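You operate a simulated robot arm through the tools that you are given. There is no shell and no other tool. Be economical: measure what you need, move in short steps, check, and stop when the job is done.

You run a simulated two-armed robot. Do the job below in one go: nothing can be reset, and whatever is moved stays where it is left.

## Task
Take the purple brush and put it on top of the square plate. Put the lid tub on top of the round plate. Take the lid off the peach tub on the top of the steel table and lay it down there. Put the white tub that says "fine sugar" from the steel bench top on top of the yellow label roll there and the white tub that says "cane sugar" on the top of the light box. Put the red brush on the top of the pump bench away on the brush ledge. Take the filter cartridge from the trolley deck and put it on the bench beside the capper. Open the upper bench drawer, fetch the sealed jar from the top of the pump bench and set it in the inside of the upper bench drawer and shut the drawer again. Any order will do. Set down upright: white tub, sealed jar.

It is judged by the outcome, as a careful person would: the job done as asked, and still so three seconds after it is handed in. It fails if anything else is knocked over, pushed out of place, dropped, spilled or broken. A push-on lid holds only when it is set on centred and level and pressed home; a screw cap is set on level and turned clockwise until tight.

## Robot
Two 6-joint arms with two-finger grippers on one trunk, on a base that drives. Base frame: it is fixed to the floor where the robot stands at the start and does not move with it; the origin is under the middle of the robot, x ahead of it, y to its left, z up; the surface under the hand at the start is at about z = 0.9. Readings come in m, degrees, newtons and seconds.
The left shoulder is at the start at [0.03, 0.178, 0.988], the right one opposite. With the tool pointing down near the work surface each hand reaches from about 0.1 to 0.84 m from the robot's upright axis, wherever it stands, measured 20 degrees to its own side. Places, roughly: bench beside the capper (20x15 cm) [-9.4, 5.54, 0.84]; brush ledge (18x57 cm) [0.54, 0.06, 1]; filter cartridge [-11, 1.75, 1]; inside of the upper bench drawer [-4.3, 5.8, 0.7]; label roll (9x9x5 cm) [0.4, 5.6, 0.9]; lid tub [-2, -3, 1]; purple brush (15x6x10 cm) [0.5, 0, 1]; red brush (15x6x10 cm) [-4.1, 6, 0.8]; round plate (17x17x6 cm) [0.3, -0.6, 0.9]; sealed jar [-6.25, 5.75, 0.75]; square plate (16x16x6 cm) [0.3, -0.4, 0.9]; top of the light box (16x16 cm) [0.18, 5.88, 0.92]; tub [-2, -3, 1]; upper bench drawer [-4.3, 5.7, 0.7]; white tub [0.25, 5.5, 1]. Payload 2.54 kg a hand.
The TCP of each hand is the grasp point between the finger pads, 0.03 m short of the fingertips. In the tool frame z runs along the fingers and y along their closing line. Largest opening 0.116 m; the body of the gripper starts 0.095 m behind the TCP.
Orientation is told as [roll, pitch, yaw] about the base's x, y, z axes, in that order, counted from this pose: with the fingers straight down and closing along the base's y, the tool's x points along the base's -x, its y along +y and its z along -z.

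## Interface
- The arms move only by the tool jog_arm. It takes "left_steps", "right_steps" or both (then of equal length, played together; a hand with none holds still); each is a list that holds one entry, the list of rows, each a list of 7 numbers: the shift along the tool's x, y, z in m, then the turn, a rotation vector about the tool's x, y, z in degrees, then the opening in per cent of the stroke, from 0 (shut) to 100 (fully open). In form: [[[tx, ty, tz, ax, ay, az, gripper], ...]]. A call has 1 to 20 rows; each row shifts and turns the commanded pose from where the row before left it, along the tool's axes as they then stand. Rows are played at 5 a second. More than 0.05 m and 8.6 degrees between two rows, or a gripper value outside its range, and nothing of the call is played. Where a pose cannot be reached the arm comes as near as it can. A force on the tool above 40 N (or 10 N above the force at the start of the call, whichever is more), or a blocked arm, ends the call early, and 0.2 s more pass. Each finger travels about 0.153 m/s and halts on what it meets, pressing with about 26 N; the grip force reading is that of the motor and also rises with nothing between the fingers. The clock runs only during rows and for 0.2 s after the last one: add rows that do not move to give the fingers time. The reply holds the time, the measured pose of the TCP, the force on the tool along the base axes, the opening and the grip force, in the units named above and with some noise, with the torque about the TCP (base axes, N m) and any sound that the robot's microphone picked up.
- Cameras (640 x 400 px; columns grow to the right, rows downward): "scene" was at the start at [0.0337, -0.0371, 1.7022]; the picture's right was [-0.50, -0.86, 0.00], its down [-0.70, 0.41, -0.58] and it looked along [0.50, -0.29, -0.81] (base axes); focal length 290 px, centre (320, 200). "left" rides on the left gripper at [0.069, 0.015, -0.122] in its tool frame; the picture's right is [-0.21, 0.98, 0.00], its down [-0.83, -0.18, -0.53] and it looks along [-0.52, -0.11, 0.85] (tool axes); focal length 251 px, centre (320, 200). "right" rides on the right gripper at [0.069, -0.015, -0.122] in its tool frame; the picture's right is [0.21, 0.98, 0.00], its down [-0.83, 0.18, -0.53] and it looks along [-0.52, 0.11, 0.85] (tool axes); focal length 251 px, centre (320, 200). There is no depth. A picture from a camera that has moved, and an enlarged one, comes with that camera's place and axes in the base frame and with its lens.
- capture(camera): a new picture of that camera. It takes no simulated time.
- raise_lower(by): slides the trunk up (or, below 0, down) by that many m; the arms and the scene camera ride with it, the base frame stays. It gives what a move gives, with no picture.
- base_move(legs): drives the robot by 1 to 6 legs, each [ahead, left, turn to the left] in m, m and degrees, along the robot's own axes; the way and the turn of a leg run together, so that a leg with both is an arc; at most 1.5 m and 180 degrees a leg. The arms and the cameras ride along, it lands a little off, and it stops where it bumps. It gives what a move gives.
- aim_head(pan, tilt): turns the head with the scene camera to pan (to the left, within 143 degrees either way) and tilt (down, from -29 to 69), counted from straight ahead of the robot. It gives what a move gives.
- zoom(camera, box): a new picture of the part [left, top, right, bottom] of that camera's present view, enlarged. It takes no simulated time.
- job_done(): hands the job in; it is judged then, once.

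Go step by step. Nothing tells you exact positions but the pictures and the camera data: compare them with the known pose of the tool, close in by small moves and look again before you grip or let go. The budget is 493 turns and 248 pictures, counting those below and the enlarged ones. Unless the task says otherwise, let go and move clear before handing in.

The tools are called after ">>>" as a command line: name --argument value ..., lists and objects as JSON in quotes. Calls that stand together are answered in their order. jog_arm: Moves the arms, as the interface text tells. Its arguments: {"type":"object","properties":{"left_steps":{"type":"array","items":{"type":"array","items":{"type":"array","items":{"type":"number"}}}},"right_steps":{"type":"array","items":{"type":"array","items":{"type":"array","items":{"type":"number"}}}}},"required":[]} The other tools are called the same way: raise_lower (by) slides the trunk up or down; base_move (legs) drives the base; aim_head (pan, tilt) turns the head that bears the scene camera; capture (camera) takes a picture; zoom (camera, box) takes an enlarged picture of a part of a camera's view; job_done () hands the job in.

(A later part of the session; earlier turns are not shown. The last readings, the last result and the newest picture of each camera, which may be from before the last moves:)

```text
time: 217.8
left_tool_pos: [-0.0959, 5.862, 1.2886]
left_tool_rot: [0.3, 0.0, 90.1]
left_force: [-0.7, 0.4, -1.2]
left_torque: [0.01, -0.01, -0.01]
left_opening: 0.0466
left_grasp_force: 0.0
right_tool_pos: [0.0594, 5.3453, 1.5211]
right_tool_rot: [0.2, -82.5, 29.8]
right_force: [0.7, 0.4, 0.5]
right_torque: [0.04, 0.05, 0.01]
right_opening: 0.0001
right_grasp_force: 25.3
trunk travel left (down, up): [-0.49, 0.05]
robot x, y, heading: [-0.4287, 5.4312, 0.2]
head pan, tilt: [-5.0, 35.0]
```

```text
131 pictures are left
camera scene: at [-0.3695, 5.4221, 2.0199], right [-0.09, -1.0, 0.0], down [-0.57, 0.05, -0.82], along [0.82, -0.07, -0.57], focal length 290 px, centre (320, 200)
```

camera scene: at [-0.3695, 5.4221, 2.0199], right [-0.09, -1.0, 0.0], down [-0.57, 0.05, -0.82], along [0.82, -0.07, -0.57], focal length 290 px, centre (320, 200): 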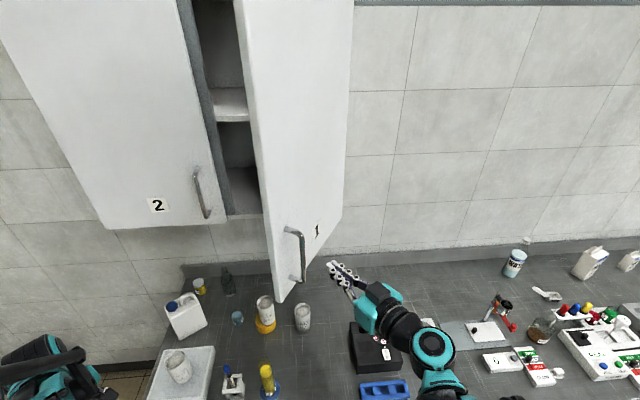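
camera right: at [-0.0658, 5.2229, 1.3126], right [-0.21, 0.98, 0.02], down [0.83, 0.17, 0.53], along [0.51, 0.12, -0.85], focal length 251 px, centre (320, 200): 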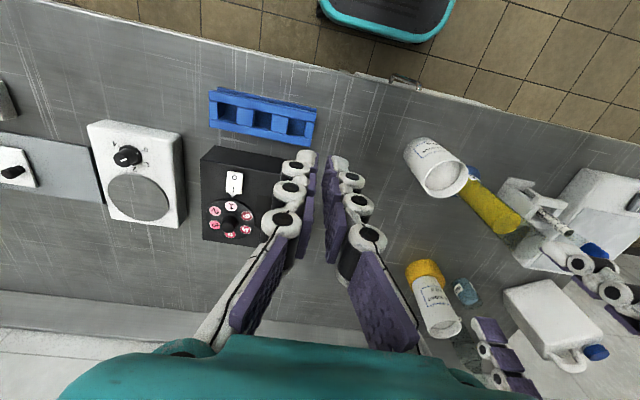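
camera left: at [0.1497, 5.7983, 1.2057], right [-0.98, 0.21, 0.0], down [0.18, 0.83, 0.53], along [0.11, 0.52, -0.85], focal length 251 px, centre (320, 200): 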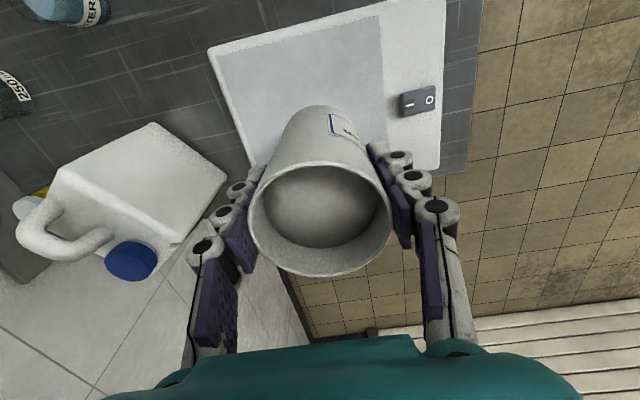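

>>> jog_arm --right_steps '[[[-0.0124, -0.0019, 0.034, 0, 0, 0, 0], [-0.0124, -0.0019, 0.034, 0, 0, 0, 0], [-0.0032, 0.0074, 0.0224, 0, 0, 0, 0], [-0.0032, 0.0074, 0.0224, 0, 0, 0, 0]]]'

>>> capture --camera "scene"

```text
time: 218.8
left_tool_pos: [-0.095, 5.8628, 1.2886]
left_tool_rot: [0.3, 0.0, 90.0]
left_force: [0.5, -0.2, -0.3]
left_torque: [-0.01, 0.04, -0.01]
left_opening: 0.0462
left_grasp_force: 0.1
right_tool_pos: [0.1579, 5.4128, 1.5364]
right_tool_rot: [0.7, -82.5, 29.3]
right_force: [1.0, 0.4, -0.1]
right_torque: [0.0, 0.01, 0.01]
right_opening: 0.0
right_grasp_force: 25.8
trunk travel left (down, up): [-0.49, 0.05]
robot x, y, heading: [-0.4252, 5.4319, -0.0]
head pan, tilt: [-5.0, 35.0]
```

```text
130 pictures are left
camera scene: at [-0.3671, 5.4226, 2.0198], right [-0.09, -1.0, 0.0], down [-0.57, 0.05, -0.82], along [0.82, -0.07, -0.57], focal length 290 px, centre (320, 200)
```

scene: 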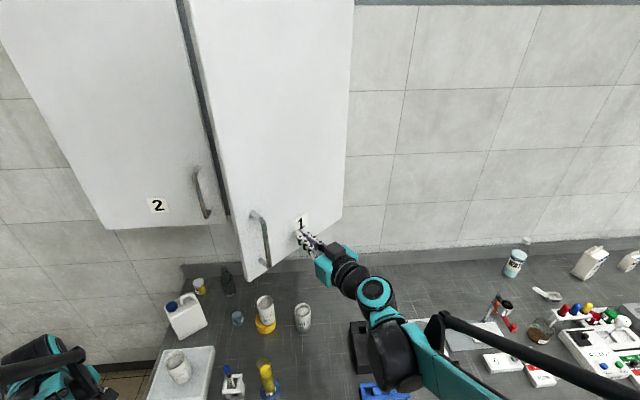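

The door swings shut under the push. I continue.

>>> jog_arm --right_steps '[[[-0.0041, 0.0005, 0.0293, 0, 0, 0, 0], [-0.0041, 0.0005, 0.0293, 0, 0, 0, 0], [-0.0045, -0.0125, 0.0317, 0, 0, 0, 0], [-0.0035, -0.009, 0.025, 0, 0, 0, 0], [-0.002, -0.004, 0.012, 0, 0, 0, 0]]]'

>>> capture --camera "scene"

```text
time: 220.0
left_tool_pos: [-0.0945, 5.8608, 1.2885]
left_tool_rot: [0.2, 0.0, 90.0]
left_force: [-0.4, 0.0, -0.3]
left_torque: [0.02, -0.01, -0.01]
left_opening: 0.0464
left_grasp_force: 0.1
right_tool_pos: [0.2787, 5.4571, 1.5398]
right_tool_rot: [0.6, -82.6, 29.5]
right_force: [0.8, -0.2, -0.3]
right_torque: [0.0, 0.04, 0.02]
right_opening: 0.0
right_grasp_force: 25.8
trunk travel left (down, up): [-0.49, 0.05]
robot x, y, heading: [-0.4258, 5.4283, -0.2]
head pan, tilt: [-5.0, 35.0]
```

```text
129 pictures are left
camera scene: at [-0.369, 5.4218, 2.0199], right [-0.09, -1.0, 0.0], down [-0.57, 0.05, -0.82], along [0.82, -0.07, -0.57], focal length 290 px, centre (320, 200)
```

scene: 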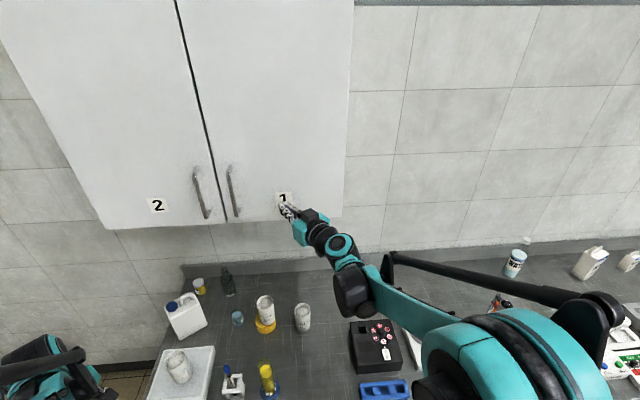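

>>> jog_arm --right_steps '[[[-0.001, -0.004, 0.008, 0, 0, 0, 0], [-0.001, -0.004, 0.008, 0, 0, 0, 0], [-0.001, -0.004, 0.008, 0, 0, 0, 0], [-0.001, -0.004, 0.008, 0, 0, 0, 0]]]'

>>> zoom --camera "scene" --box '[120, 0, 380, 250]'

```text
time: 220.8
left_tool_pos: [-0.1003, 5.8604, 1.2906]
left_tool_rot: [-0.1, -0.2, 90.1]
left_force: [0.2, 0.0, 0.9]
left_torque: [-0.01, -0.02, 0.01]
left_opening: 0.0464
left_grasp_force: 0.0
right_tool_pos: [0.2967, 5.4584, 1.5396]
right_tool_rot: [-0.2, -82.6, 30.6]
right_force: [-21.1, -4.5, 6.9]
right_torque: [0.04, -0.31, 0.0]
right_opening: 0.0003
right_grasp_force: 26.0
trunk travel left (down, up): [-0.49, 0.05]
robot x, y, heading: [-0.4316, 5.4309, -0.2]
head pan, tilt: [-5.0, 35.0]
stopped in row 4 (right hand): the force on the tool passed its limit at 49 N (the readings are from after the stop); the commanded pose is now the measured one
```

```text
1.60 times, centred on (250, 125) of scene
camera zoom: at [-0.378, 5.4194, 2.0204], right [-0.09, -1.0, 0.0], down [-0.57, 0.05, -0.82], along [0.82, -0.07, -0.57], focal length 464 px, centre (432, 320)
```

zoom: 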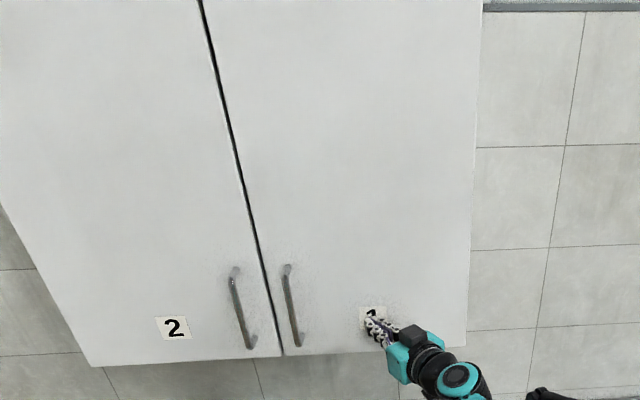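

The door is shut again. I withdraw the right hand and turn it back to pointing down.

>>> jog_arm --right_steps '[[[0, 0, -0.04, 0, 0, 0, 0], [0, 0, -0.045, 0, 0, 0, 0], [0, 0, -0.045, 0, 0, 0, 0], [0, 0, -0.045, 0, 0, 0, 0], [0, -0.02, -0.04, 0, 0, 0, 0], [0, -0.02, -0.04, 0, 0, 0, 0], [0, 0, 0, 0, 8.2, 0, 0], [0, 0, 0, 0, 8.2, 0, 0], [0, 0, 0, 0, 8.2, 0, 0], [0, 0, 0, 0, 8.2, 0, 0], [0, 0, 0, 0, 8.2, 0, 0], [0, 0, 0, 0, 8.2, 0, 0], [0, 0, 0, 0, 8.2, 0, 20], [0, 0, 0, 0, 8.2, 0, 40], [0, 0, 0, 0, 8.2, 0, 60], [0, 0, 0, 0, 8.2, 0, 80]]]'

>>> capture --camera "scene"

```text
time: 224.2
left_tool_pos: [-0.0938, 5.8619, 1.2885]
left_tool_rot: [0.2, 0.0, 90.2]
left_force: [0.3, 0.6, -0.1]
left_torque: [0.0, 0.03, -0.01]
left_opening: 0.0464
left_grasp_force: 0.0
right_tool_pos: [0.1072, 5.2979, 1.5694]
right_tool_rot: [-0.1, -0.3, 30.5]
right_force: [-0.2, 0.4, -0.9]
right_torque: [-0.04, 0.0, 0.0]
right_opening: 0.0929
right_grasp_force: 0.1
trunk travel left (down, up): [-0.49, 0.05]
robot x, y, heading: [-0.4291, 5.4302, -0.2]
head pan, tilt: [-5.0, 35.0]
```

```text
127 pictures are left
camera scene: at [-0.3673, 5.4223, 2.0198], right [-0.09, -1.0, 0.0], down [-0.57, 0.05, -0.82], along [0.81, -0.07, -0.57], focal length 290 px, centre (320, 200)
```

scene: 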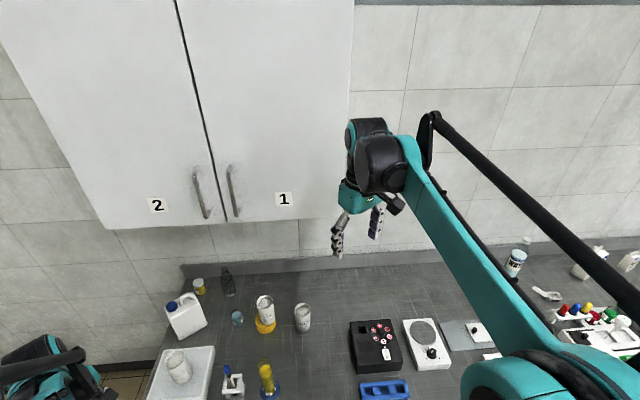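

>>> jog_arm --right_steps '[[[0.045, 0, 0, 0, 0, 0, 80], [0.045, 0, 0, 0, 0, 0, 80], [0.045, 0, 0, 0, 0, 0, 80], [0.045, 0, 0, 0, 0, 0, 80], [0.03, 0, 0.03, 0, 0, 7.6, 80], [0, 0, 0.045, 0, 0, 7.6, 80], [0, 0, 0.045, 0, 0, 7.6, 80], [0, 0, 0.045, 0, 0, 7.6, 80], [0, 0, 0.045, 0, 0, 0, 80], [0, 0, 0.045, 0, 0, 0, 80], [0, 0, 0.0, 0, 0, 0, 80]]]' --left_steps '[[[0, 0, 0, 0, 0, 8.2, 40], [0, 0, 0, 0, 0, 8.2, 40], [0, 0, 0, 0, 0, 8.2, 40], [0, 0, 0, 0, 0, 8.2, 40], [0, 0, 0, 0, 0, 8.2, 40], [0, 0, 0, 0, 0, 8.2, 40], [0, 0, 0, 0, 0, 8.2, 40], [0, 0, 0, 0, 0, 8.2, 40], [0, 0, 0, 0, 0, 8.2, 40], [0, 0, 0, 0, 0, 8.2, 40], [0, 0, 0, 0, 0, 8.0, 40]]]'

>>> base_move --legs '[[-0.4, 0, 0]]'

>>> aim_head --pan 10 --tilt 40

>>> capture --camera "scene"

```text
time: 226.6
left_tool_pos: [-0.0963, 5.8615, 1.2896]
left_tool_rot: [-0.1, 0.1, -0.2]
left_force: [-1.0, 0.9, -0.5]
left_torque: [-0.03, 0.03, -0.02]
left_opening: 0.0465
left_grasp_force: 0.1
right_tool_pos: [-0.0732, 5.1893, 1.3128]
right_tool_rot: [0.2, -0.3, 0.0]
right_force: [-0.5, -0.3, 0.0]
right_torque: [0.0, 0.02, -0.01]
right_opening: 0.0925
right_grasp_force: 0.1
trunk travel left (down, up): [-0.49, 0.05]
robot x, y, heading: [-0.4317, 5.4344, -0.2]
head pan, tilt: [-5.0, 35.0]
```

```text
time: 229.2
left_tool_pos: [-0.5017, 5.8621, 1.2896]
left_tool_rot: [0.0, 0.2, 0.1]
left_force: [-0.2, 0.4, 0.2]
left_torque: [0.0, 0.01, 0.03]
left_opening: 0.0462
left_grasp_force: 0.0
right_tool_pos: [-0.4774, 5.1898, 1.3129]
right_tool_rot: [0.2, -0.3, 0.0]
right_force: [-0.1, -0.9, 0.0]
right_torque: [-0.03, 0.04, 0.0]
right_opening: 0.0924
right_grasp_force: 0.0
trunk travel left (down, up): [-0.49, 0.05]
robot x, y, heading: [-0.835, 5.4301, -0.3]
head pan, tilt: [-5.0, 35.0]
```

```text
time: 229.9
left_tool_pos: [-0.5038, 5.8621, 1.2883]
left_tool_rot: [0.1, 0.1, 0.1]
left_force: [0.0, -0.2, 1.0]
left_torque: [-0.01, 0.04, -0.01]
left_opening: 0.0462
left_grasp_force: 0.0
right_tool_pos: [-0.4787, 5.1899, 1.3137]
right_tool_rot: [0.2, -0.4, 0.1]
right_force: [-0.7, 0.9, 0.3]
right_torque: [0.01, 0.01, -0.02]
right_opening: 0.0925
right_grasp_force: 0.1
trunk travel left (down, up): [-0.49, 0.05]
robot x, y, heading: [-0.8359, 5.4336, -0.2]
head pan, tilt: [10.0, 40.0]
```

```text
126 pictures are left
camera scene: at [-0.7807, 5.4444, 2.0124], right [0.17, -0.99, 0.0], down [-0.63, -0.11, -0.77], along [0.76, 0.13, -0.64], focal length 290 px, centre (320, 200)
```

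scene: 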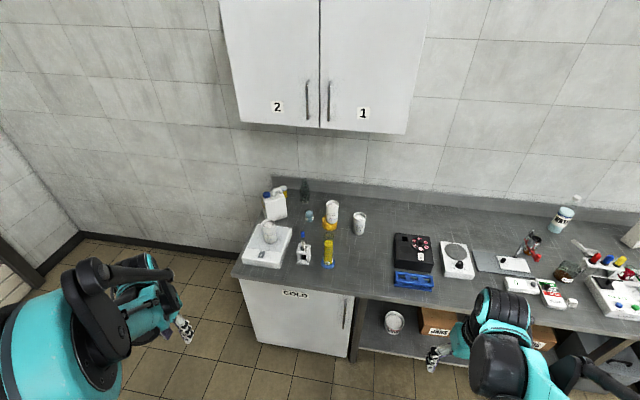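

The steel bench is in order and the cupboard closed. Next the pump bench to the west; I turn to face +y and look that way.

>>> base_move --legs '[[-0.3, 0, 0], [0, 0, 90]]'

>>> aim_head --pan 75 --tilt 22

>>> capture --camera "scene"

>>> aim_head --pan 110 --tilt 22

>>> capture --camera "scene"

```text
time: 235.7
left_tool_pos: [-1.5522, 5.7812, 1.2903]
left_tool_rot: [0.0, 0.2, 87.8]
left_force: [-0.6, -0.1, 0.6]
left_torque: [0.01, 0.0, 0.0]
left_opening: 0.0466
left_grasp_force: 0.1
right_tool_pos: [-0.8789, 5.7784, 1.3125]
right_tool_rot: [0.3, -0.3, 87.8]
right_force: [-0.6, 0.7, 0.8]
right_torque: [0.02, 0.04, -0.01]
right_opening: 0.0931
right_grasp_force: 0.0
trunk travel left (down, up): [-0.49, 0.05]
robot x, y, heading: [-1.1313, 5.4295, 87.5]
head pan, tilt: [10.0, 40.0]
```

```text
time: 237.1
left_tool_pos: [-1.5513, 5.7815, 1.2898]
left_tool_rot: [0.0, 0.1, 87.8]
left_force: [0.0, -0.2, 0.0]
left_torque: [0.01, 0.02, 0.0]
left_opening: 0.0463
left_grasp_force: 0.1
right_tool_pos: [-0.8784, 5.7785, 1.3119]
right_tool_rot: [0.2, -0.4, 87.8]
right_force: [0.0, 0.1, -0.3]
right_torque: [0.0, 0.01, -0.01]
right_opening: 0.0929
right_grasp_force: 0.0
trunk travel left (down, up): [-0.49, 0.05]
robot x, y, heading: [-1.1334, 5.4326, 87.6]
head pan, tilt: [75.0, 22.0]
```

```text
125 pictures are left
camera scene: at [-1.2219, 5.4292, 2.0405], right [0.3, 0.95, 0.0], down [0.36, -0.11, -0.93], along [-0.88, 0.28, -0.37], focal length 290 px, centre (320, 200)
```

scene: 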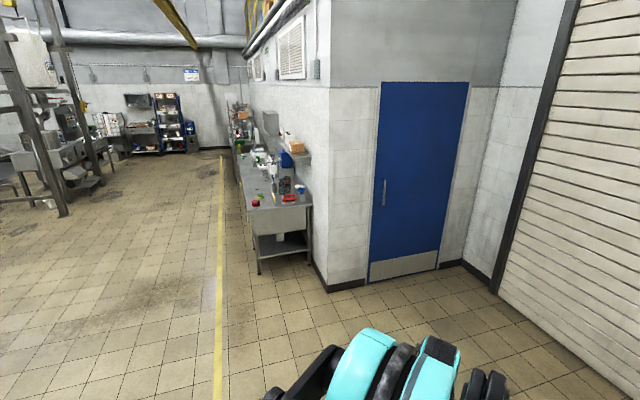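

```text
time: 238.1
left_tool_pos: [-1.5503, 5.7813, 1.2871]
left_tool_rot: [0.0, 0.2, 87.7]
left_force: [-0.3, -0.5, 0.3]
left_torque: [0.0, -0.03, 0.01]
left_opening: 0.0466
left_grasp_force: 0.0
right_tool_pos: [-0.8781, 5.7789, 1.3131]
right_tool_rot: [0.3, -0.2, 87.8]
right_force: [0.7, -0.5, 0.3]
right_torque: [-0.03, -0.02, 0.02]
right_opening: 0.0928
right_grasp_force: 0.2
trunk travel left (down, up): [-0.49, 0.05]
robot x, y, heading: [-1.1316, 5.4281, 87.6]
head pan, tilt: [110.0, 22.0]
```

```text
124 pictures are left
camera scene: at [-1.2219, 5.3734, 2.0405], right [-0.3, 0.95, 0.0], down [0.36, 0.11, -0.93], along [-0.88, -0.28, -0.37], focal length 290 px, centre (320, 200)
```

scene: 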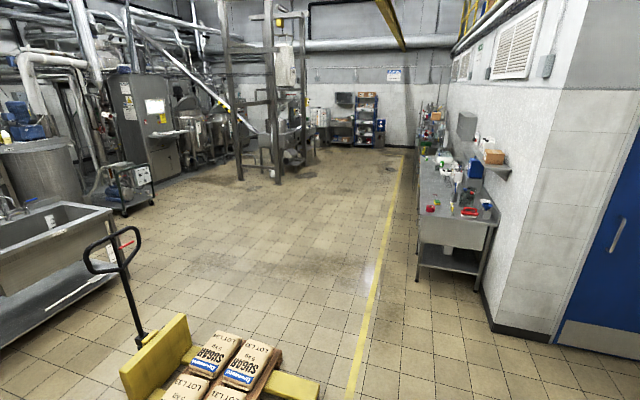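

>>> zoom --camera "scene" --box '[390, 80, 530, 290]'

```text
1.90 times, centred on (460, 185) of scene
camera zoom: at [-1.2219, 5.3734, 2.0405], right [-0.3, 0.95, 0.0], down [0.36, 0.11, -0.93], along [-0.88, -0.28, -0.37], focal length 552 px, centre (53, 229)
```

zoom: 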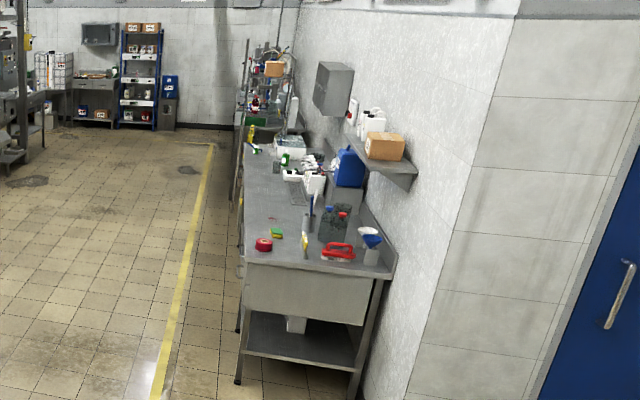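

>>> base_move --legs '[[0.2, 0, 2.4], [0, 1.3, 0], [0, 0.95, 0], [-0.8, 0, 0], [0, 1.0, 0]]'

>>> aim_head --pan 0 --tilt 35

>>> capture --camera "scene"

```text
time: 259.0
left_tool_pos: [-4.8088, 5.2249, 1.2889]
left_tool_rot: [0.0, 0.1, 88.2]
left_force: [0.6, 0.3, -0.1]
left_torque: [0.01, 0.01, 0.03]
left_opening: 0.0465
left_grasp_force: 0.0
right_tool_pos: [-4.1357, 5.2258, 1.3122]
right_tool_rot: [0.2, -0.2, 88.1]
right_force: [0.6, 0.5, -0.7]
right_torque: [0.04, 0.01, 0.0]
right_opening: 0.0927
right_grasp_force: 0.2
trunk travel left (down, up): [-0.49, 0.05]
robot x, y, heading: [-4.388, 4.8789, 87.8]
head pan, tilt: [110.0, 22.0]
```

```text
time: 260.9
left_tool_pos: [-4.8083, 5.2254, 1.2881]
left_tool_rot: [0.0, 0.2, 88.2]
left_force: [-0.6, -0.1, -0.1]
left_torque: [0.03, -0.01, 0.01]
left_opening: 0.0464
left_grasp_force: 0.0
right_tool_pos: [-4.1362, 5.2271, 1.3121]
right_tool_rot: [0.2, -0.2, 88.2]
right_force: [-0.5, -0.1, 0.1]
right_torque: [0.0, 0.03, -0.02]
right_opening: 0.0927
right_grasp_force: 0.0
trunk travel left (down, up): [-0.49, 0.05]
robot x, y, heading: [-4.3917, 4.8744, 88.0]
head pan, tilt: [0.0, 35.0]
```

```text
122 pictures are left
camera scene: at [-4.3859, 4.9359, 2.0199], right [1.0, -0.04, 0.0], down [-0.02, -0.57, -0.82], along [0.03, 0.82, -0.57], focal length 290 px, centre (320, 200)
```

scene: 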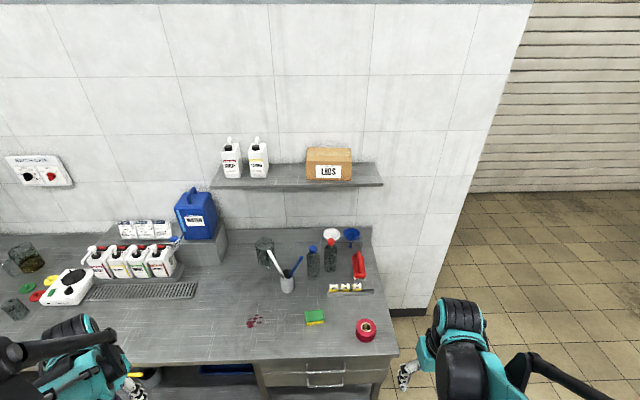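

>>> aim_head --pan -5 --tilt 52

>>> capture --camera "scene"

>>> zoom --camera "scene" --box '[230, 150, 430, 310]'

```text
time: 261.7
left_tool_pos: [-4.8099, 5.2263, 1.2879]
left_tool_rot: [-0.1, 0.3, 88.2]
left_force: [-0.5, 0.2, -0.2]
left_torque: [0.01, -0.01, 0.01]
left_opening: 0.0463
left_grasp_force: 0.1
right_tool_pos: [-4.1357, 5.226, 1.3122]
right_tool_rot: [0.2, -0.3, 88.1]
right_force: [-0.8, 0.7, -0.2]
right_torque: [-0.01, -0.03, 0.01]
right_opening: 0.0929
right_grasp_force: 0.2
trunk travel left (down, up): [-0.49, 0.05]
robot x, y, heading: [-4.3907, 4.8808, 87.8]
head pan, tilt: [-5.0, 52.0]
```

```text
121 pictures are left
camera scene: at [-4.3797, 4.9225, 1.9956], right [0.99, -0.12, 0.0], down [-0.1, -0.78, -0.62], along [0.08, 0.61, -0.79], focal length 290 px, centre (320, 200)
```

scene: 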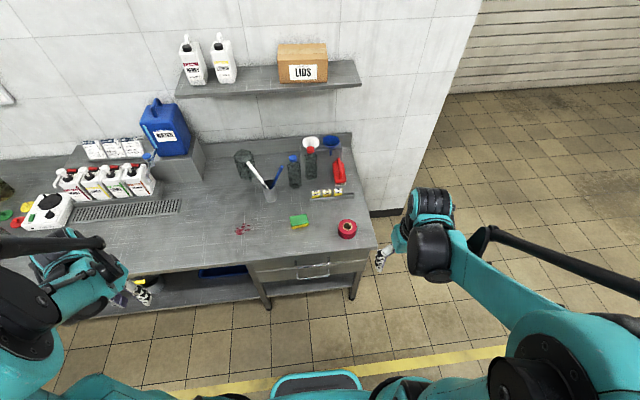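

```text
2.50 times, centred on (330, 230) of scene
camera zoom: at [-4.3797, 4.9225, 1.9956], right [0.99, -0.12, 0.0], down [-0.1, -0.78, -0.62], along [0.08, 0.61, -0.79], focal length 725 px, centre (295, 125)
```

zoom: 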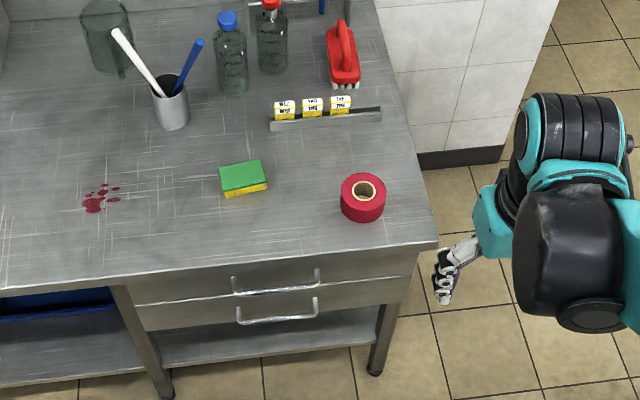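

>>> raise_lower --by -0.3

>>> zoom --camera "scene" --box '[230, 150, 430, 310]'

```text
time: 264.7
left_tool_pos: [-4.8092, 5.2256, 0.9903]
left_tool_rot: [0.0, 0.0, 88.2]
left_force: [0.0, -0.2, 0.5]
left_torque: [-0.01, -0.01, 0.01]
left_opening: 0.0462
left_grasp_force: 0.1
right_tool_pos: [-4.1363, 5.2265, 1.0133]
right_tool_rot: [0.2, -0.3, 88.1]
right_force: [-0.2, -0.1, 0.5]
right_torque: [0.0, -0.01, -0.02]
right_opening: 0.0929
right_grasp_force: 0.1
trunk travel left (down, up): [-0.19, 0.35]
robot x, y, heading: [-4.3887, 4.882, 87.9]
head pan, tilt: [-5.0, 52.0]
```

```text
2.50 times, centred on (330, 230) of scene
camera zoom: at [-4.3797, 4.9223, 1.6956], right [0.99, -0.12, 0.0], down [-0.1, -0.78, -0.62], along [0.08, 0.61, -0.79], focal length 725 px, centre (295, 125)
```

zoom: 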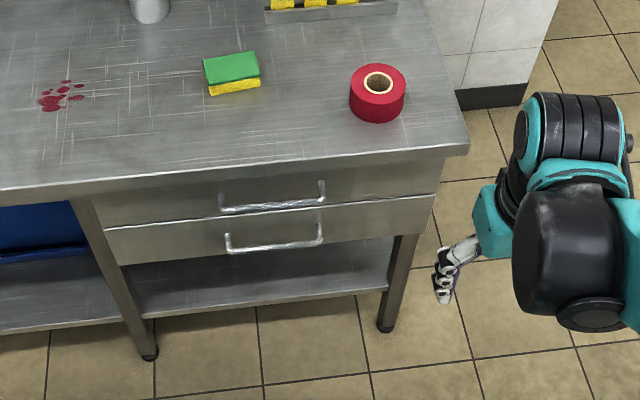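

Bench top is at z≈0.85; the upper drawer handle is a horizontal bar near (-4.335,5.50,0.72). I turn the right hand to point forward with vertical closing.

>>> jog_arm --right_steps '[[[-0.04, 0, 0, 0, -8.2, 0, 90], [-0.03, 0, 0, 0, -8.2, 0, 90], [0, 0, 0, 0, -8.2, 0, 90], [0, 0, 0, 0, -8.2, 0, 90], [0, 0, 0, 0, -8.2, 0, 90], [0, 0, 0, 0, -8.2, 0, 90], [0, 0, 0, 0, -8.2, 0, 90], [0, 0, 0, 0, -8.2, 0, 90], [0, 0, 0, 0, -8.2, 0, 90], [0, 0, 0, 0, -8.2, 0, 90], [0, 0, 0, 0, -8.0, 0, 90]]]'

>>> jog_arm --right_steps '[[[0, 0, 0, 0, 0, 8.2, 90], [0, 0, 0, 0, 0, 8.2, 90], [0, 0, 0, 0, 0, 8.2, 90], [0, 0, 0, 0, 0, 8.2, 90], [0, 0, 0, 0, 0, 8.2, 90], [0, 0, 0, 0, 0, 8.2, 90], [0, 0, 0, 0, 0, 8.2, 90], [0, 0, 0, 0, 0, 8.2, 90], [0, 0, 0, 0, 0, 8.2, 90], [0, 0, 0, 0, 0, 8.2, 90], [0, 0, 0, 0, 0, 8.0, 90]]]'

>>> capture --camera "scene"

>>> capture --camera "right"

```text
time: 267.1
left_tool_pos: [-4.8102, 5.2247, 0.9888]
left_tool_rot: [-0.1, 0.2, 88.2]
left_force: [-0.3, 0.1, -0.7]
left_torque: [0.0, 0.01, 0.0]
left_opening: 0.0466
left_grasp_force: 0.0
right_tool_pos: [-4.1237, 5.321, 1.1826]
right_tool_rot: [136.5, -89.9, -48.5]
right_force: [0.7, -0.3, -0.1]
right_torque: [-0.01, -0.01, -0.06]
right_opening: 0.1042
right_grasp_force: 0.0
right hand out of reach, approached as far as the arm can: row 7, 8, 9, 10, 11
trunk travel left (down, up): [-0.19, 0.35]
robot x, y, heading: [-4.3886, 4.8769, 87.9]
head pan, tilt: [-5.0, 52.0]
```

```text
time: 269.5
left_tool_pos: [-4.8094, 5.2257, 0.9885]
left_tool_rot: [0.0, 0.2, 88.1]
left_force: [-0.4, 0.5, 0.2]
left_torque: [0.02, -0.01, -0.04]
left_opening: 0.0469
left_grasp_force: 0.0
right_tool_pos: [-4.1223, 5.3213, 1.1831]
right_tool_rot: [90.2, 0.3, -1.9]
right_force: [0.0, -0.2, -0.6]
right_torque: [-0.01, -0.05, 0.0]
right_opening: 0.1044
right_grasp_force: 0.1
trunk travel left (down, up): [-0.19, 0.35]
robot x, y, heading: [-4.3876, 4.8768, 87.9]
head pan, tilt: [-5.0, 52.0]
```

```text
118 pictures are left
camera scene: at [-4.3797, 4.9224, 1.6955], right [0.99, -0.12, 0.0], down [-0.1, -0.78, -0.62], along [0.08, 0.61, -0.79], focal length 290 px, centre (320, 200)
```

scene: 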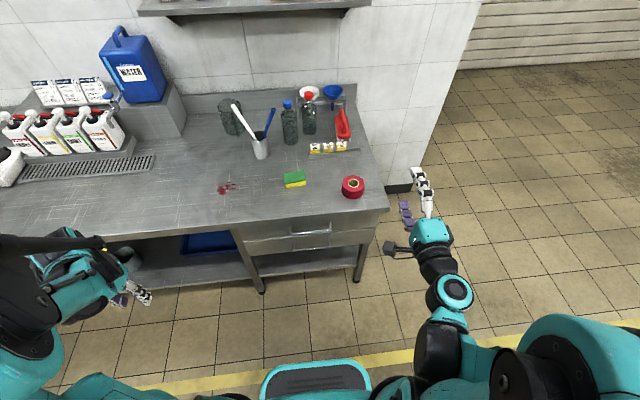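

```text
117 pictures are left
camera right: at [-4.1971, 5.2025, 1.1674], right [-0.21, 0.0, 0.98], down [0.81, -0.56, 0.17], along [0.55, 0.83, 0.11], focal length 251 px, centre (320, 200)
```

right: 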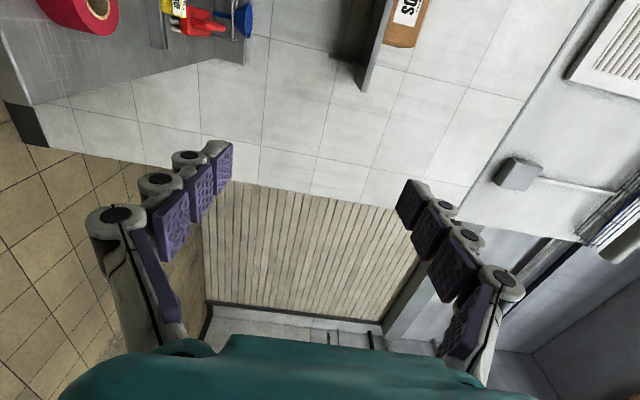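

>>> raise_lower --by -0.18

>>> base_move --legs '[[0, 0.12, 1.5]]'

>>> jog_arm --right_steps '[[[0.02, -0.04, 0, 0, 0, 0, 90], [0.02, -0.04, 0, 0, 0, 0, 90], [0.02, -0.04, 0, 0, 0, 0, 90], [0.02, -0.04, 0, 0, 0, 0, 90], [0.01, -0.045, 0, 0, 0, 0, 90], [0, -0.045, 0, 0, 0, 0, 90], [0, -0.03, 0, 0, 0, 0, 90]]]'

>>> capture --camera "right"

>>> capture --camera "scene"

```text
time: 271.5
left_tool_pos: [-4.8086, 5.2245, 0.8091]
left_tool_rot: [0.0, 0.2, 88.2]
left_force: [0.2, 0.1, -1.3]
left_torque: [0.01, 0.01, 0.01]
left_opening: 0.0464
left_grasp_force: 0.0
right_tool_pos: [-4.1216, 5.3201, 1.0021]
right_tool_rot: [90.2, 0.3, -1.9]
right_force: [0.9, -0.2, 0.2]
right_torque: [0.03, -0.03, 0.0]
right_opening: 0.1046
right_grasp_force: 0.1
trunk travel left (down, up): [-0.01, 0.53]
robot x, y, heading: [-4.39, 4.8757, 88.0]
head pan, tilt: [-5.0, 52.0]
```

```text
time: 272.8
left_tool_pos: [-4.9367, 5.2174, 0.8084]
left_tool_rot: [0.0, 0.2, 89.7]
left_force: [0.0, -1.4, 0.4]
left_torque: [0.01, -0.03, 0.0]
left_opening: 0.0465
left_grasp_force: 0.1
right_tool_pos: [-4.2525, 5.3312, 1.0024]
right_tool_rot: [90.1, 0.1, -0.3]
right_force: [-0.4, 1.1, 0.7]
right_torque: [-0.01, 0.04, -0.06]
right_opening: 0.1044
right_grasp_force: 0.1
trunk travel left (down, up): [-0.01, 0.53]
robot x, y, heading: [-4.5052, 4.8797, 89.4]
head pan, tilt: [-5.0, 52.0]
```

```text
time: 274.4
left_tool_pos: [-4.9353, 5.2154, 0.8091]
left_tool_rot: [0.1, 0.2, 89.7]
left_force: [0.0, 0.6, -0.9]
left_torque: [0.05, -0.01, -0.02]
left_opening: 0.0466
left_grasp_force: 0.0
right_tool_pos: [-4.3376, 5.3459, 0.9991]
right_tool_rot: [90.1, 0.2, -0.3]
right_force: [-1.1, 0.0, 0.5]
right_torque: [0.03, 0.04, -0.01]
right_opening: 0.1046
right_grasp_force: 0.0
right hand out of reach, approached as far as the arm can: row 1, 2, 3, 4, 5, 6, 7
trunk travel left (down, up): [-0.01, 0.53]
robot x, y, heading: [-4.5081, 4.8782, 89.6]
head pan, tilt: [-5.0, 52.0]
```

```text
116 pictures are left
camera right: at [-4.4094, 5.2263, 0.9841], right [-0.21, 0.0, 0.98], down [0.82, -0.54, 0.18], along [0.53, 0.84, 0.11], focal length 251 px, centre (320, 200)
```

right: 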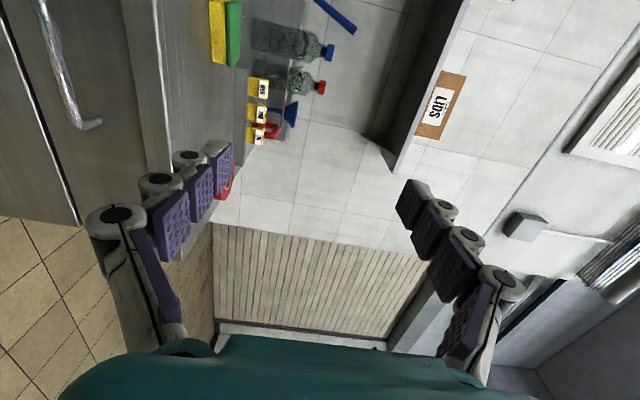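

```text
115 pictures are left
camera scene: at [-4.4987, 4.9252, 1.5155], right [1.0, -0.1, 0.0], down [-0.08, -0.78, -0.62], along [0.06, 0.61, -0.79], focal length 290 px, centre (320, 200)
```

scene: 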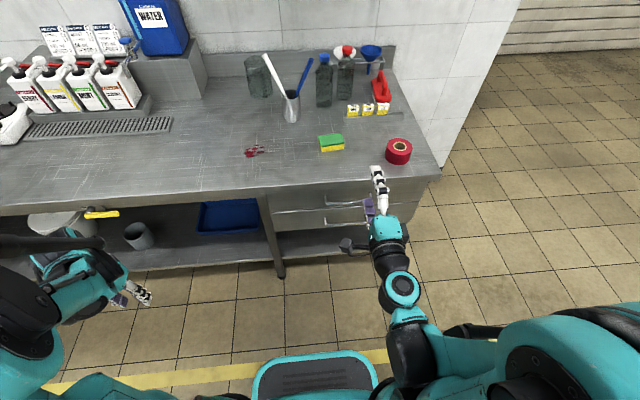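

The horizontal pose needs a longer arm; I back the base off 0.25 m and try going down again.

>>> base_move --legs '[[-0.27, 0, 0]]'

>>> jog_arm --right_steps '[[[0, 0, 0.045, 0, 0, 0, 90], [0, 0, 0.045, 0, 0, 0, 90], [0, 0, 0.045, 0, 0, 0, 90], [0, 0, 0.045, 0, 0, 0, 90], [0, -0.045, 0, 0, 0, 0, 90], [0, -0.045, 0, 0, 0, 0, 90], [0, -0.045, 0, 0, 0, 0, 90], [0, -0.045, 0, 0, 0, 0, 90]]]'

>>> capture --camera "scene"

```text
time: 276.3
left_tool_pos: [-4.9388, 4.9415, 0.8089]
left_tool_rot: [0.1, 0.1, 89.7]
left_force: [-0.2, 0.4, -0.3]
left_torque: [-0.02, -0.01, 0.01]
left_opening: 0.0462
left_grasp_force: 0.0
right_tool_pos: [-4.339, 5.0702, 0.9991]
right_tool_rot: [90.1, 0.3, -0.3]
right_force: [-0.4, -0.5, 0.2]
right_torque: [-0.01, 0.04, -0.03]
right_opening: 0.1043
right_grasp_force: 0.0
trunk travel left (down, up): [-0.01, 0.53]
robot x, y, heading: [-4.508, 4.6076, 89.2]
head pan, tilt: [-5.0, 52.0]
```

```text
time: 278.1
left_tool_pos: [-4.9373, 4.9427, 0.809]
left_tool_rot: [0.1, 0.2, 89.5]
left_force: [-0.9, 1.4, 0.2]
left_torque: [0.04, 0.01, -0.03]
left_opening: 0.0465
left_grasp_force: 0.2
right_tool_pos: [-4.341, 5.31, 0.8871]
right_tool_rot: [90.1, 0.2, -0.3]
right_force: [-0.4, -0.2, 0.3]
right_torque: [-0.01, -0.02, 0.02]
right_opening: 0.1043
right_grasp_force: 0.1
right hand out of reach, approached as far as the arm can: row 6, 7, 8
trunk travel left (down, up): [-0.01, 0.53]
robot x, y, heading: [-4.5086, 4.6041, 89.4]
head pan, tilt: [-5.0, 52.0]
```

```text
114 pictures are left
camera scene: at [-4.5011, 4.6511, 1.5155], right [1.0, -0.1, 0.0], down [-0.08, -0.78, -0.62], along [0.06, 0.61, -0.79], focal length 290 px, centre (320, 200)
```

scene: 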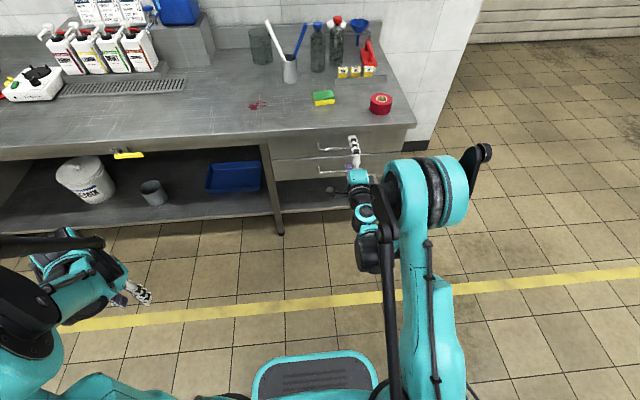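

>>> jog_arm --right_steps '[[[0, 0, -0.02, 8, 0, 0, 90], [0, 0, -0.02, 8, 0, 0, 90], [0, 0, 0, 8, 0, 0, 90], [0, 0, 0, 8, 0, 0, 90], [0, 0, 0, 8, 0, 0, 90]]]'

>>> capture --camera "right"

>>> zoom --camera "scene" --box '[250, 110, 430, 250]'

```text
time: 279.3
left_tool_pos: [-4.9385, 4.9402, 0.8074]
left_tool_rot: [0.0, 0.2, 89.6]
left_force: [-0.6, 0.2, 0.5]
left_torque: [0.01, 0.04, 0.01]
left_opening: 0.0464
left_grasp_force: 0.0
right_tool_pos: [-4.3616, 5.2892, 0.8925]
right_tool_rot: [59.6, -0.5, -3.7]
right_force: [0.2, 0.3, 0.1]
right_torque: [0.0, -0.01, 0.0]
right_opening: 0.1043
right_grasp_force: 0.0
right hand out of reach, approached as far as the arm can: row 1, 2, 4, 5
trunk travel left (down, up): [-0.01, 0.53]
robot x, y, heading: [-4.5079, 4.6087, 89.6]
head pan, tilt: [-5.0, 52.0]
```

```text
113 pictures are left
camera right: at [-4.4391, 5.183, 0.9408], right [-0.19, 0.51, 0.84], down [0.8, -0.42, 0.43], along [0.57, 0.75, -0.33], focal length 251 px, centre (320, 200)
```

right: 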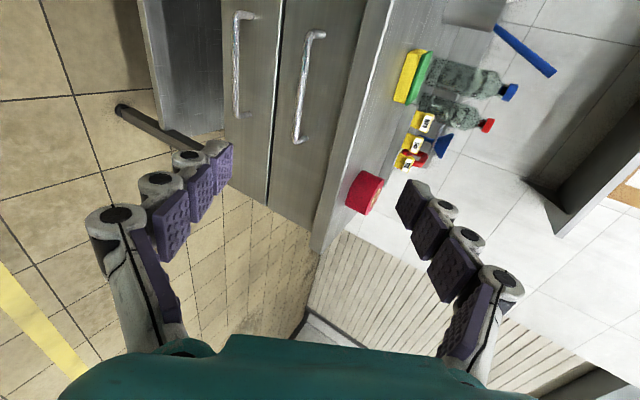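

```text
2.86 times, centred on (340, 180) of scene
camera zoom: at [-4.5012, 4.6501, 1.5155], right [1.0, -0.1, 0.0], down [-0.08, -0.78, -0.62], along [0.06, 0.61, -0.79], focal length 829 px, centre (263, 257)
```

zoom: 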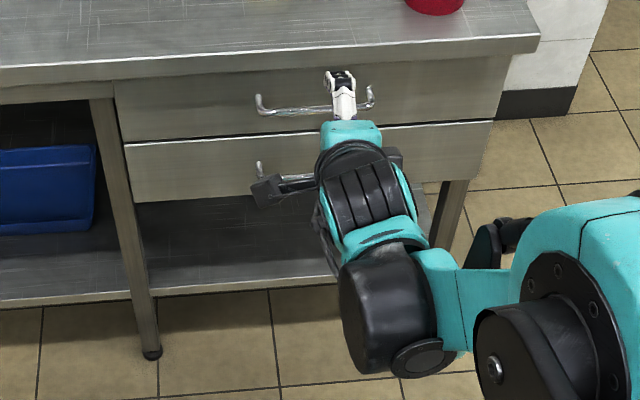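

Handle triangulated at (-4.363,5.469,0.766); the hand now points 30° down toward it. I close in part way.

>>> jog_arm --right_steps '[[[0, -0.007, 0.038, 0, 0, 0, 75], [0, -0.006, 0.038, 0, 0, 0, 60], [0, -0.006, 0.038, 0, 0, 0, 45], [0, 0, 0.038, 0, 0, 0, 45]]]'

>>> capture --camera "right"

>>> zoom --camera "scene" --box '[250, 110, 430, 250]'

```text
time: 280.3
left_tool_pos: [-4.9376, 4.9419, 0.8085]
left_tool_rot: [0.0, 0.2, 89.5]
left_force: [-0.2, -0.3, 0.6]
left_torque: [-0.04, -0.04, -0.03]
left_opening: 0.0465
left_grasp_force: 0.1
right_tool_pos: [-4.3843, 5.4098, 0.799]
right_tool_rot: [59.6, -0.2, -3.1]
right_force: [-0.5, 0.2, 0.1]
right_torque: [0.03, 0.0, -0.02]
right_opening: 0.052
right_grasp_force: 0.0
right hand out of reach, approached as far as the arm can: row 1, 2, 3, 4
trunk travel left (down, up): [-0.01, 0.53]
robot x, y, heading: [-4.5097, 4.6029, 89.6]
head pan, tilt: [-5.0, 52.0]
```

```text
111 pictures are left
camera right: at [-4.4602, 5.302, 0.8476], right [-0.19, 0.51, 0.84], down [0.8, -0.41, 0.43], along [0.56, 0.76, -0.33], focal length 251 px, centre (320, 200)
```

right: 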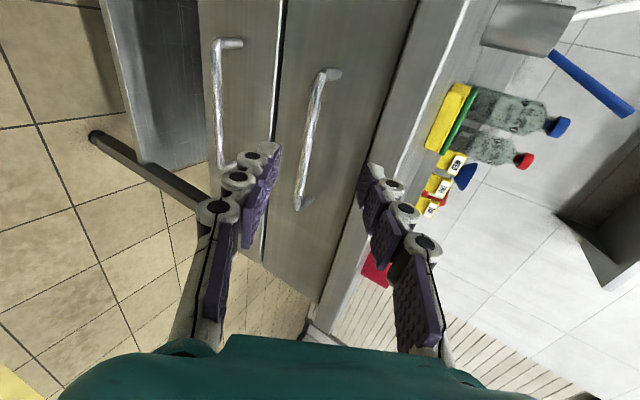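

```text
2.86 times, centred on (340, 180) of scene
camera zoom: at [-4.5012, 4.6512, 1.5155], right [1.0, -0.1, 0.0], down [-0.08, -0.78, -0.62], along [0.06, 0.61, -0.79], focal length 829 px, centre (263, 257)
```

zoom: 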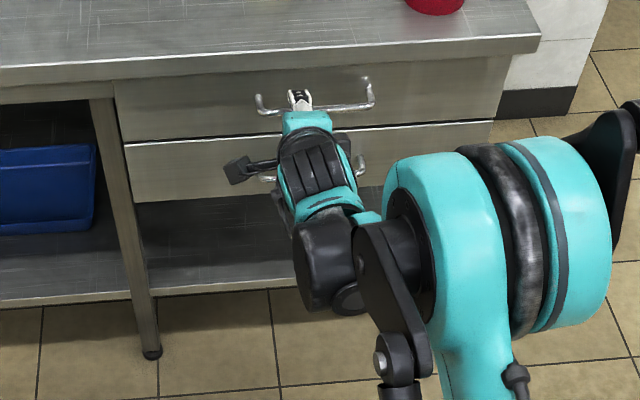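

>>> jog_arm --right_steps '[[[-0.008, -0.004, 0.028, 0, 0, 0, 45], [-0.008, 0, 0.024, 0, 0, 0, 45], [0, 0, 0, 0, 0, 0, 45]]]'

>>> capture --camera "right"

```text
time: 281.1
left_tool_pos: [-4.9377, 4.9415, 0.8083]
left_tool_rot: [0.0, 0.2, 89.6]
left_force: [0.5, 0.0, -0.1]
left_torque: [0.03, 0.01, 0.0]
left_opening: 0.0462
left_grasp_force: 0.1
right_tool_pos: [-4.3823, 5.4495, 0.7701]
right_tool_rot: [59.6, -0.4, -3.4]
right_force: [-0.6, 0.9, -0.6]
right_torque: [0.0, 0.0, 0.02]
right_opening: 0.0524
right_grasp_force: 0.1
right hand out of reach, approached as far as the arm can: row 1, 2
trunk travel left (down, up): [-0.01, 0.53]
robot x, y, heading: [-4.5066, 4.6049, 89.4]
head pan, tilt: [-5.0, 52.0]
```

```text
109 pictures are left
camera right: at [-4.4598, 5.3413, 0.8186], right [-0.19, 0.51, 0.84], down [0.8, -0.42, 0.43], along [0.57, 0.75, -0.33], focal length 251 px, centre (320, 200)
```

right: 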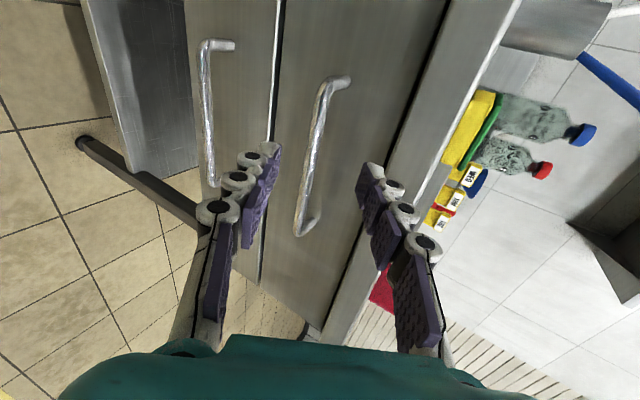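

>>> jog_arm --right_steps '[[[-0.004, -0.003, 0.02, 0, 0, 0, 45], [0, 0, 0, 0, 0, 0, 45]]]'

>>> capture --camera "right"

```text
time: 281.7
left_tool_pos: [-4.9386, 4.9409, 0.8089]
left_tool_rot: [0.1, 0.2, 89.6]
left_force: [0.3, 1.0, -0.1]
left_torque: [0.01, -0.03, 0.02]
left_opening: 0.0464
left_grasp_force: 0.1
right_tool_pos: [-4.3853, 5.4636, 0.7589]
right_tool_rot: [59.7, -0.3, -3.3]
right_force: [0.0, -0.4, 0.7]
right_torque: [0.01, 0.0, 0.01]
right_opening: 0.0524
right_grasp_force: 0.1
right hand out of reach, approached as far as the arm can: row 1
trunk travel left (down, up): [-0.01, 0.53]
robot x, y, heading: [-4.5088, 4.6058, 89.6]
head pan, tilt: [-5.0, 52.0]
```

```text
108 pictures are left
camera right: at [-4.4628, 5.3561, 0.8054], right [-0.19, 0.51, 0.84], down [0.8, -0.42, 0.43], along [0.57, 0.76, -0.33], focal length 251 px, centre (320, 200)
```

right: 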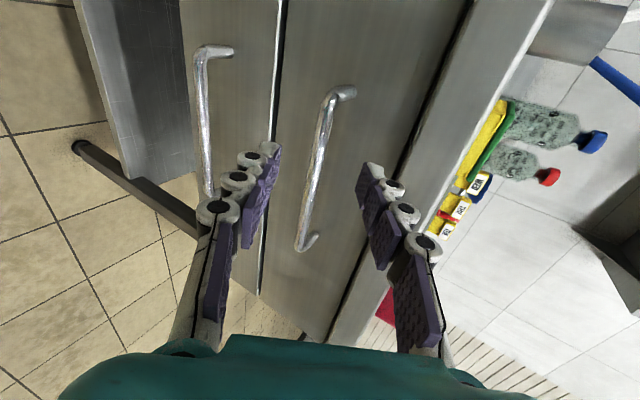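

The handle is a bit further: about (-4.36,5.527,0.716). I continue along the fingers.

>>> jog_arm --right_steps '[[[-0.006, -0.003, 0.025, 0, 0, 0, 45], [-0.006, -0.003, 0.02, 0, 0, 0, 45], [0, 0, 0.012, 0, 0, 0, 45], [0, 0, 0, 0, 0, 0, 45]]]'

>>> capture --camera "right"

```text
time: 282.7
left_tool_pos: [-4.9375, 4.9409, 0.8086]
left_tool_rot: [0.1, 0.3, 89.6]
left_force: [-0.4, 0.5, -0.2]
left_torque: [-0.01, 0.01, 0.03]
left_opening: 0.0464
left_grasp_force: 0.0
right_tool_pos: [-4.3952, 5.5052, 0.7227]
right_tool_rot: [59.5, -0.2, -3.1]
right_force: [0.3, 0.4, 0.0]
right_torque: [0.02, -0.03, 0.01]
right_opening: 0.0522
right_grasp_force: 0.1
right hand out of reach, approached as far as the arm can: row 1, 2, 3
trunk travel left (down, up): [-0.01, 0.53]
robot x, y, heading: [-4.5096, 4.6062, 89.3]
head pan, tilt: [-5.0, 52.0]
```

```text
107 pictures are left
camera right: at [-4.4708, 5.3992, 0.7715], right [-0.19, 0.51, 0.84], down [0.8, -0.41, 0.43], along [0.57, 0.76, -0.33], focal length 251 px, centre (320, 200)
```

right: 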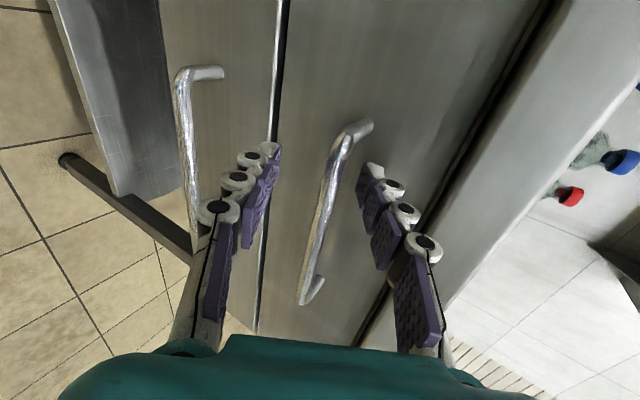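

>>> jog_arm --right_steps '[[[-0.004, 0, 0.017, 0, 0, 0, 45], [0, 0, 0, 0, 0, 0, 45]]]'

>>> capture --camera "right"

```text
time: 283.3
left_tool_pos: [-4.9381, 4.9408, 0.8088]
left_tool_rot: [0.1, 0.2, 89.7]
left_force: [-0.3, 0.2, -0.1]
left_torque: [0.02, 0.0, 0.01]
left_opening: 0.0465
left_grasp_force: 0.0
right_tool_pos: [-4.3958, 5.5203, 0.715]
right_tool_rot: [59.5, -0.3, -3.2]
right_force: [0.7, -1.7, -0.4]
right_torque: [0.07, 0.02, 0.0]
right_opening: 0.0536
right_grasp_force: 0.0
right hand out of reach, approached as far as the arm can: row 1
trunk travel left (down, up): [-0.01, 0.53]
robot x, y, heading: [-4.509, 4.6046, 89.5]
head pan, tilt: [-5.0, 52.0]
```

```text
106 pictures are left
camera right: at [-4.4717, 5.4126, 0.7629], right [-0.19, 0.51, 0.84], down [0.8, -0.41, 0.43], along [0.57, 0.76, -0.33], focal length 251 px, centre (320, 200)
```

right: 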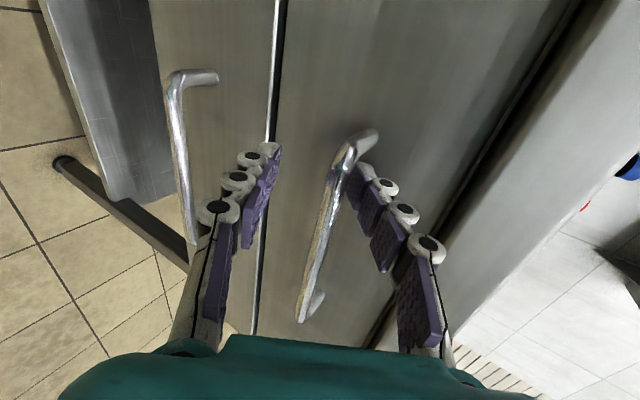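

>>> jog_arm --right_steps '[[[0, 0, 0, 0, 0, 0, 30], [0, 0, 0, 0, 0, 0, 15], [0, 0, 0, 0, 0, 0, 0], [0, 0, 0, 0, 0, 0, 0], [0, 0, 0, 0, 0, 0, 0]]]'

>>> capture --camera "right"

```text
time: 284.3
left_tool_pos: [-4.9382, 4.9404, 0.8112]
left_tool_rot: [-0.1, 0.1, 89.7]
left_force: [-0.1, 0.3, 0.5]
left_torque: [-0.02, -0.03, -0.01]
left_opening: 0.0463
left_grasp_force: 0.0
right_tool_pos: [-4.3942, 5.5213, 0.7213]
right_tool_rot: [60.3, -0.4, -3.0]
right_force: [0.7, 3.0, 25.3]
right_torque: [-0.09, -0.55, 0.99]
right_opening: 0.0105
right_grasp_force: 36.8
trunk travel left (down, up): [-0.01, 0.53]
robot x, y, heading: [-4.5076, 4.6047, 89.6]
head pan, tilt: [-5.0, 52.0]
stopped in row 5 (right hand): the force on the tool passed its limit at 40 N (the readings are from after the stop); the commanded pose is now the measured one
```

```text
105 pictures are left
camera right: at [-4.4713, 5.4127, 0.7676], right [-0.19, 0.5, 0.85], down [0.8, -0.42, 0.43], along [0.57, 0.76, -0.32], focal length 251 px, centre (320, 200)
```

right: 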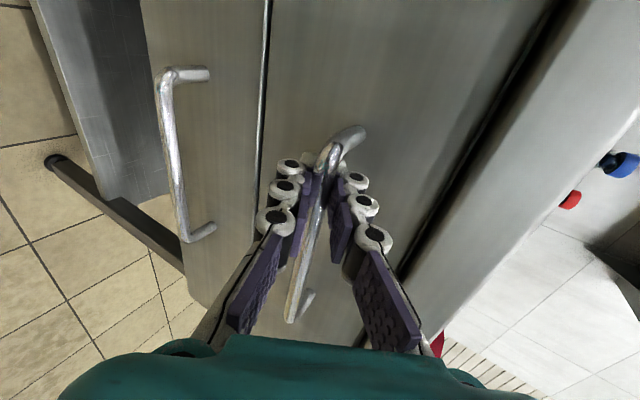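

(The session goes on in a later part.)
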